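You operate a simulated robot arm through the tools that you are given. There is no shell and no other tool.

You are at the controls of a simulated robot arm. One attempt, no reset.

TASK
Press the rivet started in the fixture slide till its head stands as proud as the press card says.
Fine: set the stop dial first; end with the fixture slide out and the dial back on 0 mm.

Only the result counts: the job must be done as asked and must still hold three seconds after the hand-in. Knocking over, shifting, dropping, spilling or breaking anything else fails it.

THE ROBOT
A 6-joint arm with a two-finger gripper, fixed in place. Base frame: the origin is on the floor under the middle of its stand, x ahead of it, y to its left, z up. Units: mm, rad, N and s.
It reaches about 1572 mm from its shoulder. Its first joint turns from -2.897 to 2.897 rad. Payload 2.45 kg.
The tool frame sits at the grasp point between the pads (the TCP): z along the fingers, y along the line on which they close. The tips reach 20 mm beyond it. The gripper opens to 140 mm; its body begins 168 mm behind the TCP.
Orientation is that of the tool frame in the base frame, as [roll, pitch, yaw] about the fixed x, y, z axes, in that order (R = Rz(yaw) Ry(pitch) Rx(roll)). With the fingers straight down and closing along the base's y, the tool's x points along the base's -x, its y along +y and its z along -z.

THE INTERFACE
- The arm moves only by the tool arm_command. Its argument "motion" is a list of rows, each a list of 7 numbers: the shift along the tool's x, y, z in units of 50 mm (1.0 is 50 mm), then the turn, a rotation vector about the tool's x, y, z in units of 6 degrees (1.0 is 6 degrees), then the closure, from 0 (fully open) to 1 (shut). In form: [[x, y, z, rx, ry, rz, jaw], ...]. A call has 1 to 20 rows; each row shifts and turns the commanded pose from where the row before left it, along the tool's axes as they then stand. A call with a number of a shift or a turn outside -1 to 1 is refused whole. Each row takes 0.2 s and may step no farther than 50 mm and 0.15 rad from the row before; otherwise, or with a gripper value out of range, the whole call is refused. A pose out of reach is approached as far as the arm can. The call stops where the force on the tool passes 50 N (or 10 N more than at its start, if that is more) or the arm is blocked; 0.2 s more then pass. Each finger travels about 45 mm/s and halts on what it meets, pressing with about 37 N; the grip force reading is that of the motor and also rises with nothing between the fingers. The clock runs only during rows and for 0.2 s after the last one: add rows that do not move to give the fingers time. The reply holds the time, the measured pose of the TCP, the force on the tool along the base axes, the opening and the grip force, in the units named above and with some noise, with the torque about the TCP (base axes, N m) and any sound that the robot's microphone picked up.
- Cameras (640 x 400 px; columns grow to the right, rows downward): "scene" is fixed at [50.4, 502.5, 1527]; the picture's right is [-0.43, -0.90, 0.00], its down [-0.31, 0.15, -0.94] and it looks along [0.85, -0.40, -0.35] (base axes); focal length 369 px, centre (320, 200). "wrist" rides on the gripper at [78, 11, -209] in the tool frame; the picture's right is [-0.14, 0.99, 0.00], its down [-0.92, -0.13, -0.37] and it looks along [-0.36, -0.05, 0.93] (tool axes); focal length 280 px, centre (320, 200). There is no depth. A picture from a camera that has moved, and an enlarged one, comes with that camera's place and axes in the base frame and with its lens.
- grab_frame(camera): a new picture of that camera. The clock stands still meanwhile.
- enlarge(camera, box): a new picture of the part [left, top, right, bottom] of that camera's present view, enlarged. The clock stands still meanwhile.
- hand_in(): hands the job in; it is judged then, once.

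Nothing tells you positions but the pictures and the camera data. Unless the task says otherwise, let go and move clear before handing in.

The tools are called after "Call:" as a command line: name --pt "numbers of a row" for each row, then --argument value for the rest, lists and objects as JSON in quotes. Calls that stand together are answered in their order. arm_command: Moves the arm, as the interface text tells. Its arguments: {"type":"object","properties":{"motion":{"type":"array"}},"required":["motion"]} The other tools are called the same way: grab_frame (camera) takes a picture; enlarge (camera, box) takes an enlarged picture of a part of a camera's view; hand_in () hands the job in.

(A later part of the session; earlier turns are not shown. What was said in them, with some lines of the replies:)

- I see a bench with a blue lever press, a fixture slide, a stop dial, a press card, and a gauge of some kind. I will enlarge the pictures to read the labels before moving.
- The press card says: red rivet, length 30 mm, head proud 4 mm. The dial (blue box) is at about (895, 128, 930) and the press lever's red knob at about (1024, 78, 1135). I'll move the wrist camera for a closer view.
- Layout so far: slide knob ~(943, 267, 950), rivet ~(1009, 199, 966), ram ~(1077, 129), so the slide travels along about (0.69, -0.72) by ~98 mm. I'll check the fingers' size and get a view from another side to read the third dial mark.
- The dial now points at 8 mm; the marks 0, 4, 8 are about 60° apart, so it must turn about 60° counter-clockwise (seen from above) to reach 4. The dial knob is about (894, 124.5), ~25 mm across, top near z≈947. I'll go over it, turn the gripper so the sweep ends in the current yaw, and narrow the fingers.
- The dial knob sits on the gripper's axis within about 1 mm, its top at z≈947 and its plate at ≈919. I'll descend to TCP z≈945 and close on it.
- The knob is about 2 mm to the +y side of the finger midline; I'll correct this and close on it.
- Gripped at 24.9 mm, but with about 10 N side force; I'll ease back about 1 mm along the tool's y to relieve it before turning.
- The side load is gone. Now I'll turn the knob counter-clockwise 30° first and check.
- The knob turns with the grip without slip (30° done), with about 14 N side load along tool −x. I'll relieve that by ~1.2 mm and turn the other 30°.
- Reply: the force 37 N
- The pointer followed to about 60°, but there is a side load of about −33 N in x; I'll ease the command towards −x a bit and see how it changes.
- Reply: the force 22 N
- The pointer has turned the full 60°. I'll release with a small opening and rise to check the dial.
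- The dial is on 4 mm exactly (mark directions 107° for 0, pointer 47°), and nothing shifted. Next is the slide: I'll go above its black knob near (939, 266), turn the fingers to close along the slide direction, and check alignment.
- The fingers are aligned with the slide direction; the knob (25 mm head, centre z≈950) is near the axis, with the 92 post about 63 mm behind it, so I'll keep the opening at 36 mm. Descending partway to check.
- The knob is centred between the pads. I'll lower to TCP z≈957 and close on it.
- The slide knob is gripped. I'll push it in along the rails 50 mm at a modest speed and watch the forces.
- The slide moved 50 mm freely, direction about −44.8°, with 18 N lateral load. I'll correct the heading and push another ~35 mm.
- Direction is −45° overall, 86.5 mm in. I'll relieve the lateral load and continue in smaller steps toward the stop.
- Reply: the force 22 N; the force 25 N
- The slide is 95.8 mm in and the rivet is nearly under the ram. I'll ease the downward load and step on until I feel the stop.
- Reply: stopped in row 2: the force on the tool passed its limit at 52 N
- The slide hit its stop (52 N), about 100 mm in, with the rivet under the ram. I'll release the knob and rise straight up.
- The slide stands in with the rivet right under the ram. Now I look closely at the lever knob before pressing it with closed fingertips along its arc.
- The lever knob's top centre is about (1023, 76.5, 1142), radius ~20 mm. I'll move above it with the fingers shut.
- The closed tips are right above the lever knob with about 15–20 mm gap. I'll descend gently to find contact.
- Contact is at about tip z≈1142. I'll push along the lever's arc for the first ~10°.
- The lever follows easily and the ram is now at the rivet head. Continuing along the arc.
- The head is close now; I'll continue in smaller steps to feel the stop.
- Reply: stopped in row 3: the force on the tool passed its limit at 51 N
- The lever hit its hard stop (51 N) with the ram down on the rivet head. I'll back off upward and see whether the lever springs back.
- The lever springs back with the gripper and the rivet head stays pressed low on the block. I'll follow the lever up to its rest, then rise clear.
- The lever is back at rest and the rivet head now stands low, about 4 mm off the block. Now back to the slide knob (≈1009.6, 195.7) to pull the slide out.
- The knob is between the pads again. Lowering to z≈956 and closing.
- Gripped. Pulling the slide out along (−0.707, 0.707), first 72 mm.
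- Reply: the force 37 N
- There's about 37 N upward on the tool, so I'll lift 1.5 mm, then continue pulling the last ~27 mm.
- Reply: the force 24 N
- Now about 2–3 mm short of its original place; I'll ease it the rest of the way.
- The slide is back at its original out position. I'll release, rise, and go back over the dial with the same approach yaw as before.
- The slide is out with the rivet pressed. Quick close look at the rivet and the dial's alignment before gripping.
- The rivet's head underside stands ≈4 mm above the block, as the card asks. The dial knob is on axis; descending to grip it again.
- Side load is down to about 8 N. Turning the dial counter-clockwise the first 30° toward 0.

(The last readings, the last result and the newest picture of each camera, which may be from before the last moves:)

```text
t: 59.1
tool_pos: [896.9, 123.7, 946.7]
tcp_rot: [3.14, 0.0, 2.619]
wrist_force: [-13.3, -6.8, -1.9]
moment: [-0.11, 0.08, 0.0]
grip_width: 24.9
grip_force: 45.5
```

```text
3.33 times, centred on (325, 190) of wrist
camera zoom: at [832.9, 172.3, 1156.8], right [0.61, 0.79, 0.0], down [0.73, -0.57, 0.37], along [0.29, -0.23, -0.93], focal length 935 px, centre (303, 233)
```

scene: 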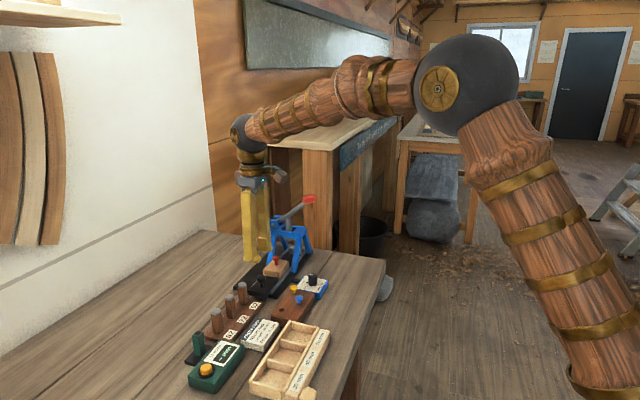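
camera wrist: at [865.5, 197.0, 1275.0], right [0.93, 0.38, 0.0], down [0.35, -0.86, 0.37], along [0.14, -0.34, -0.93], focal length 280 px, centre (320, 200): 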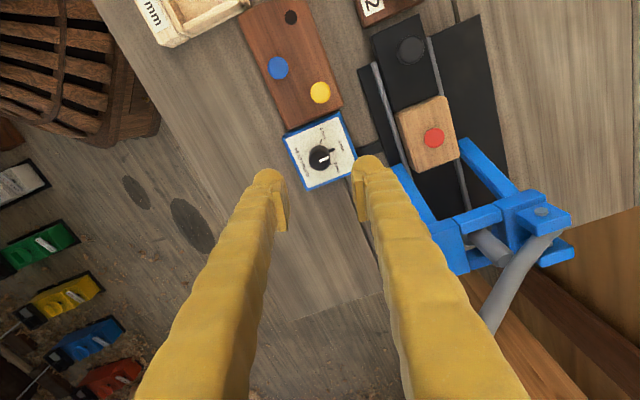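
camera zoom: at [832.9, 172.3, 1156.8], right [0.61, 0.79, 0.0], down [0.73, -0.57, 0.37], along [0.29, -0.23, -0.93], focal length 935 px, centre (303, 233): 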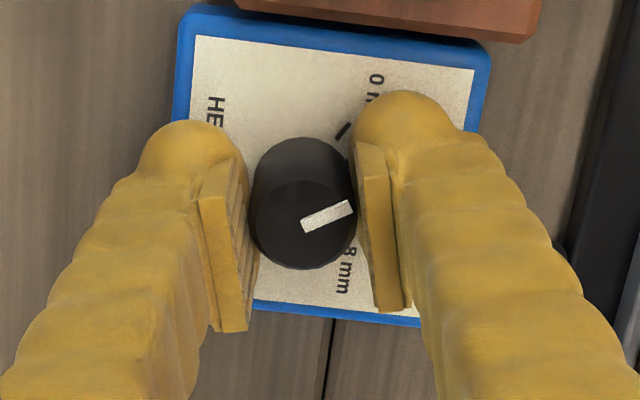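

The knob follows the grip. Turning the remaining 30°.

Call:
arm_command --pt "0.006 -0.008 0 0 0 -1 0.86" --pt "0 0 0 0 0 -1 0.86" --pt "0 0 0 0 0 -1 0.86" --pt "0 0 0 0 0 -1 0.86" --pt "0 0 0 0 0 -1 0.86" --pt "0 0 0 0 0 0 0.86"

Call:
enlarge --camera "wrist" --box '[260, 130, 390, 250]'

Call:
enlarge --camera "scene" --box '[280, 255, 345, 305]'

```text
t: 60.5
tool_pos: [896.2, 122.2, 947.2]
tcp_rot: [3.14, 0.001, -3.139]
wrist_force: [3.2, 4.4, -7.0]
moment: [0.06, -0.12, -0.31]
grip_width: 25.0
grip_force: 44.8
```

```text
3.33 times, centred on (325, 190) of wrist
camera zoom: at [816.9, 134.8, 1156.7], right [0.14, 0.99, 0.0], down [0.92, -0.13, 0.37], along [0.37, -0.05, -0.93], focal length 935 px, centre (303, 233)
```

zoom: 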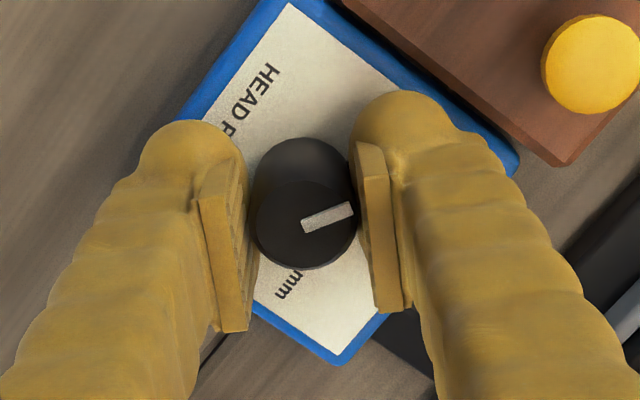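

```text
8.00 times, centred on (312, 280) of scene
camera zoom: at [50.4, 502.5, 1527.0], right [-0.43, -0.9, 0.0], down [-0.31, 0.15, -0.94], along [0.85, -0.4, -0.35], focal length 2952 px, centre (380, -440)
```

zoom: 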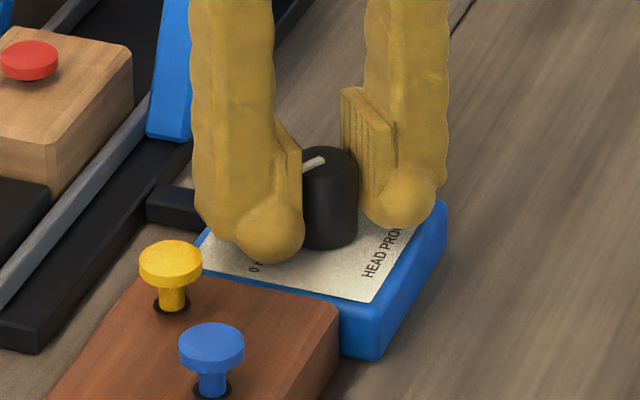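

The dial seems at 0 (a small turning moment suggests its end stop). Releasing and rising to check.

Call:
arm_command --pt "0 0 0 0 0 0 0.78" --pt "0 0 0 0 0 0 0.7" --pt "0 0 0 0 0 0 0.68" --pt "0 0 -1 0 0 0 0.68" --pt "0 0 -1 0 0 0 0.68" --pt "0 0 0 0 0 0 0.68"

Call:
enlarge --camera "wrist" --box '[300, 140, 350, 180]'

Call:
enlarge --camera "scene" --box '[298, 275, 322, 290]'

```text
t: 61.9
tool_pos: [898.6, 125.0, 1045.9]
tcp_rot: [3.141, 0.0, -3.14]
wrist_force: [0.5, -1.1, -0.4]
moment: [0.02, 0.01, 0.0]
grip_width: 44.9
grip_force: 0.2
```

```text
10.00 times, centred on (325, 160) of wrist
camera zoom: at [819.9, 134.8, 1256.2], right [0.14, 0.99, 0.0], down [0.92, -0.13, 0.37], along [0.37, -0.05, -0.93], focal length 2804 px, centre (270, 600)
```

zoom: 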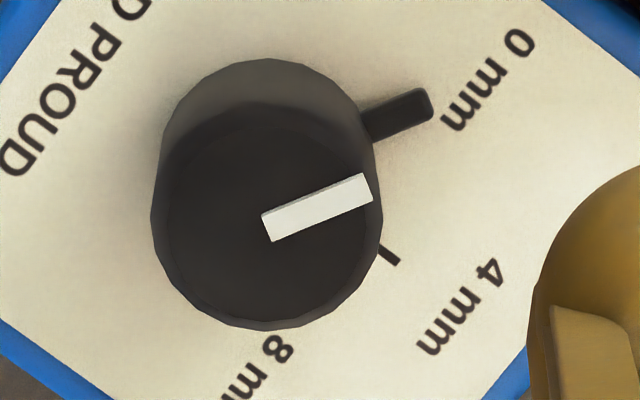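

```text
16.00 times, centred on (310, 282) of scene
camera zoom: at [50.4, 502.5, 1527.0], right [-0.43, -0.9, 0.0], down [-0.31, 0.15, -0.94], along [0.85, -0.4, -0.35], focal length 5905 px, centre (480, -1120)
```

zoom: 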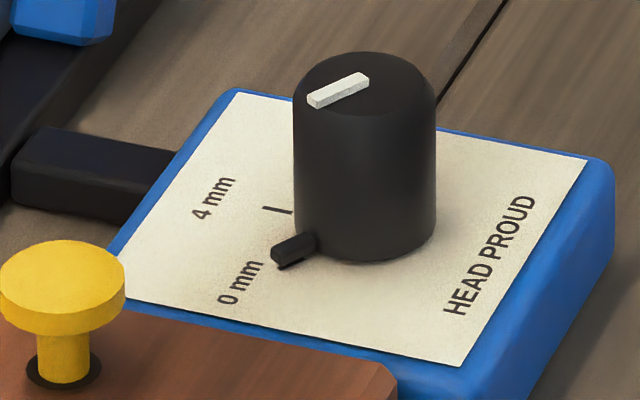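

The dial tab appears to lie on the 0 mark. I'll zoom in to verify more exactly.

Call:
enlarge --camera "scene" --box '[302, 279, 314, 288]'

Call:
enlarge --camera "wrist" --box '[312, 142, 348, 164]'

```text
16.00 times, centred on (308, 284) of scene
camera zoom: at [50.4, 502.5, 1527.0], right [-0.43, -0.9, 0.0], down [-0.31, 0.15, -0.94], along [0.85, -0.4, -0.35], focal length 5905 px, centre (512, -1136)
```

zoom: 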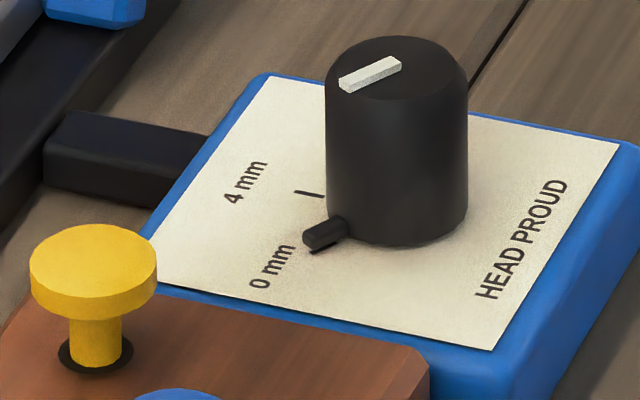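

```text
16.00 times, centred on (330, 153) of wrist
camera zoom: at [819.9, 134.8, 1256.2], right [0.14, 0.99, 0.0], down [0.92, -0.13, 0.37], along [0.37, -0.05, -0.93], focal length 4486 px, centre (160, 952)
```

zoom: 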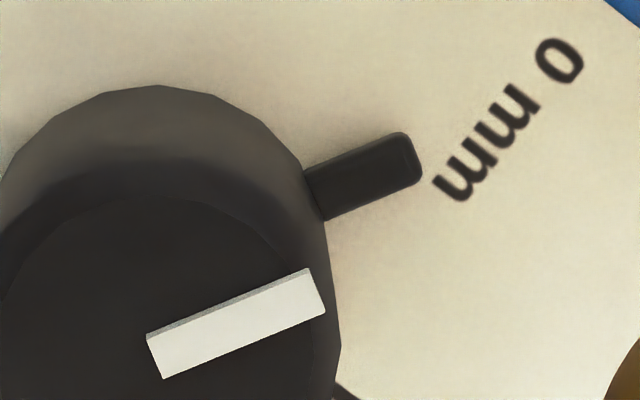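

The dial pointer measures 104.8° against 105° for the 0 mark, so it is on 0. I'll rise clear and check the whole scene.

Call:
arm_command --pt "0 0 -1 0 0 0 0.68" --pt "0 0 -1 0 0 0 0.68" --pt "0 0 -1 0 0 0 0.5" --pt "0 0 -1 0 0 0 0.3" --pt "1 0 0 0 0 0 0" --pt "1 0 0 0 0 0 0" --pt "1 0 0 0 0 0 0" --pt "0 0 0 0 0 0 0"

Call:
grab_frame --camera "scene"

Call:
enlarge --camera "scene" --box '[180, 180, 340, 290]'

Call:
enlarge --camera "scene" --box '[180, 280, 340, 400]'

Call:
grab_frame --camera "wrist"

```text
t: 63.7
tool_pos: [746.1, 119.9, 1247.2]
tcp_rot: [3.141, 0.002, -3.14]
wrist_force: [0.0, 0.2, 0.5]
moment: [0.01, 0.03, 0.02]
grip_width: 139.9
grip_force: 0.0
```

```text
taken
```

scene: 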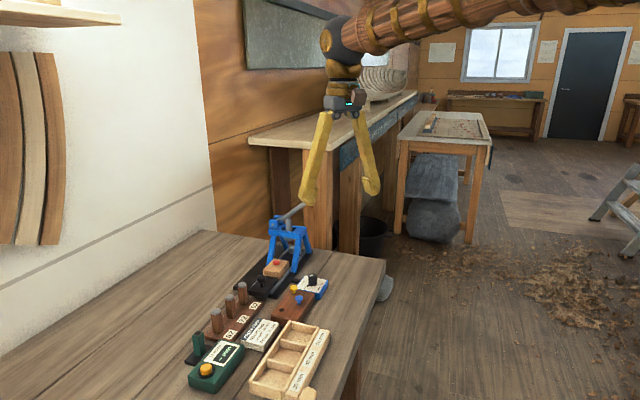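

```text
3.64 times, centred on (260, 235) of scene
camera zoom: at [50.4, 502.5, 1527.0], right [-0.43, -0.9, 0.0], down [-0.31, 0.15, -0.94], along [0.85, -0.4, -0.35], focal length 1342 px, centre (538, 73)
```

zoom: 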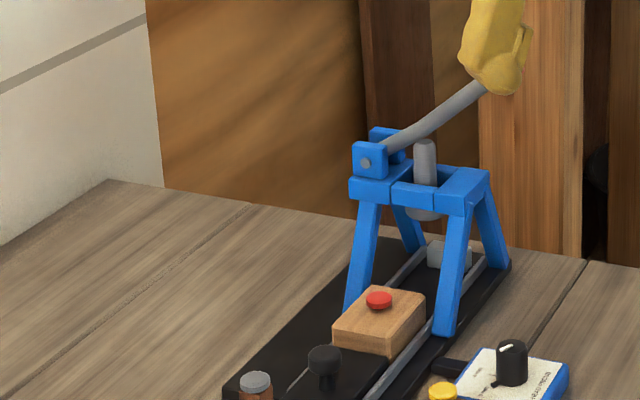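

```text
3.33 times, centred on (260, 340) of scene
camera zoom: at [50.4, 502.5, 1527.0], right [-0.43, -0.9, 0.0], down [-0.31, 0.15, -0.94], along [0.85, -0.4, -0.35], focal length 1230 px, centre (520, -267)
```

zoom: 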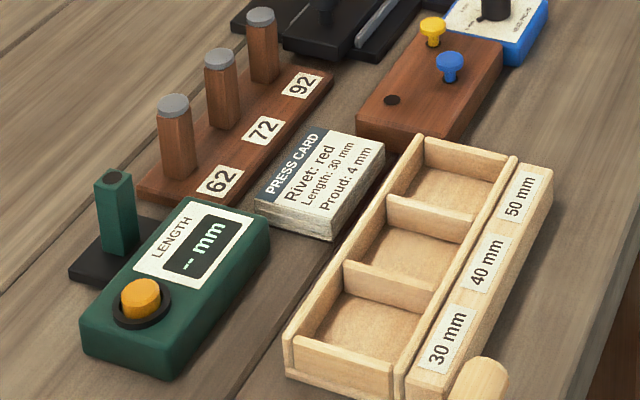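

```text
taken
camera wrist: at [667.6, 129.6, 1457.2], right [0.14, 0.99, 0.0], down [0.92, -0.13, 0.37], along [0.37, -0.05, -0.93], focal length 280 px, centre (320, 200)
```

wrist: 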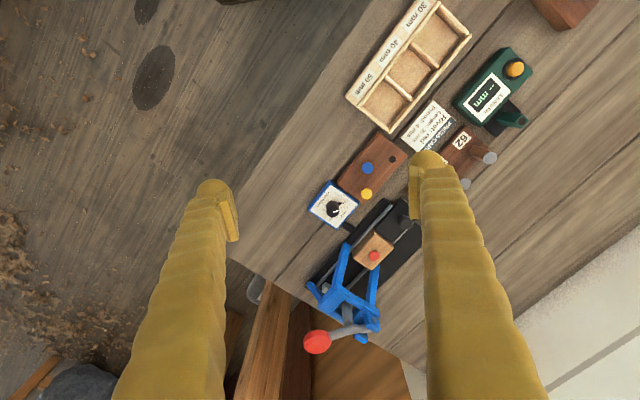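

Everything else is unmoved. One last comparison of the slide position against the very first picture.

Call:
enlarge --camera "scene" --box '[230, 250, 340, 310]'

```text
5.82 times, centred on (285, 280) of scene
camera zoom: at [50.4, 502.5, 1527.0], right [-0.43, -0.9, 0.0], down [-0.31, 0.15, -0.94], along [0.85, -0.4, -0.35], focal length 2147 px, centre (524, -266)
```

zoom: 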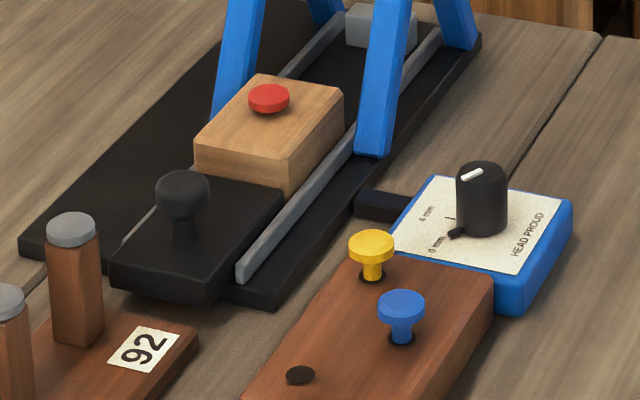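

The slide is exactly at its starting out position, the rivet is pressed to the 4 mm stop, the dial points to 0 mm and the arm is clear. Handing in.

Call:
hand_in

```text
The job is handed in.
```

The red rivet is pressed to the 4 mm stop the press card asks for. The slide is back out, the dial is back on 0 mm, and I have handed the job in. No result came back with the hand-in.

- **Dial:** I set it to 4 mm before pressing. The pointer measured about 2° towards 0 at that setting, which would be about 0.13 mm if the stop follows the dial continuously.
- **Press:** I pushed the slide in until it hit its stop, then pressed the lever down until it stopped hard at 51 N. The underside of the rivet head now stands about 4 to 4.5 mm above the block, judged from the pictures.
- **End state:** The slide is at its starting position in the pictures, the dial pointer is on 0 mm, and the lever has sprung back up. I let go and moved the arm clear, and I saw nothing else on the bench shifted.
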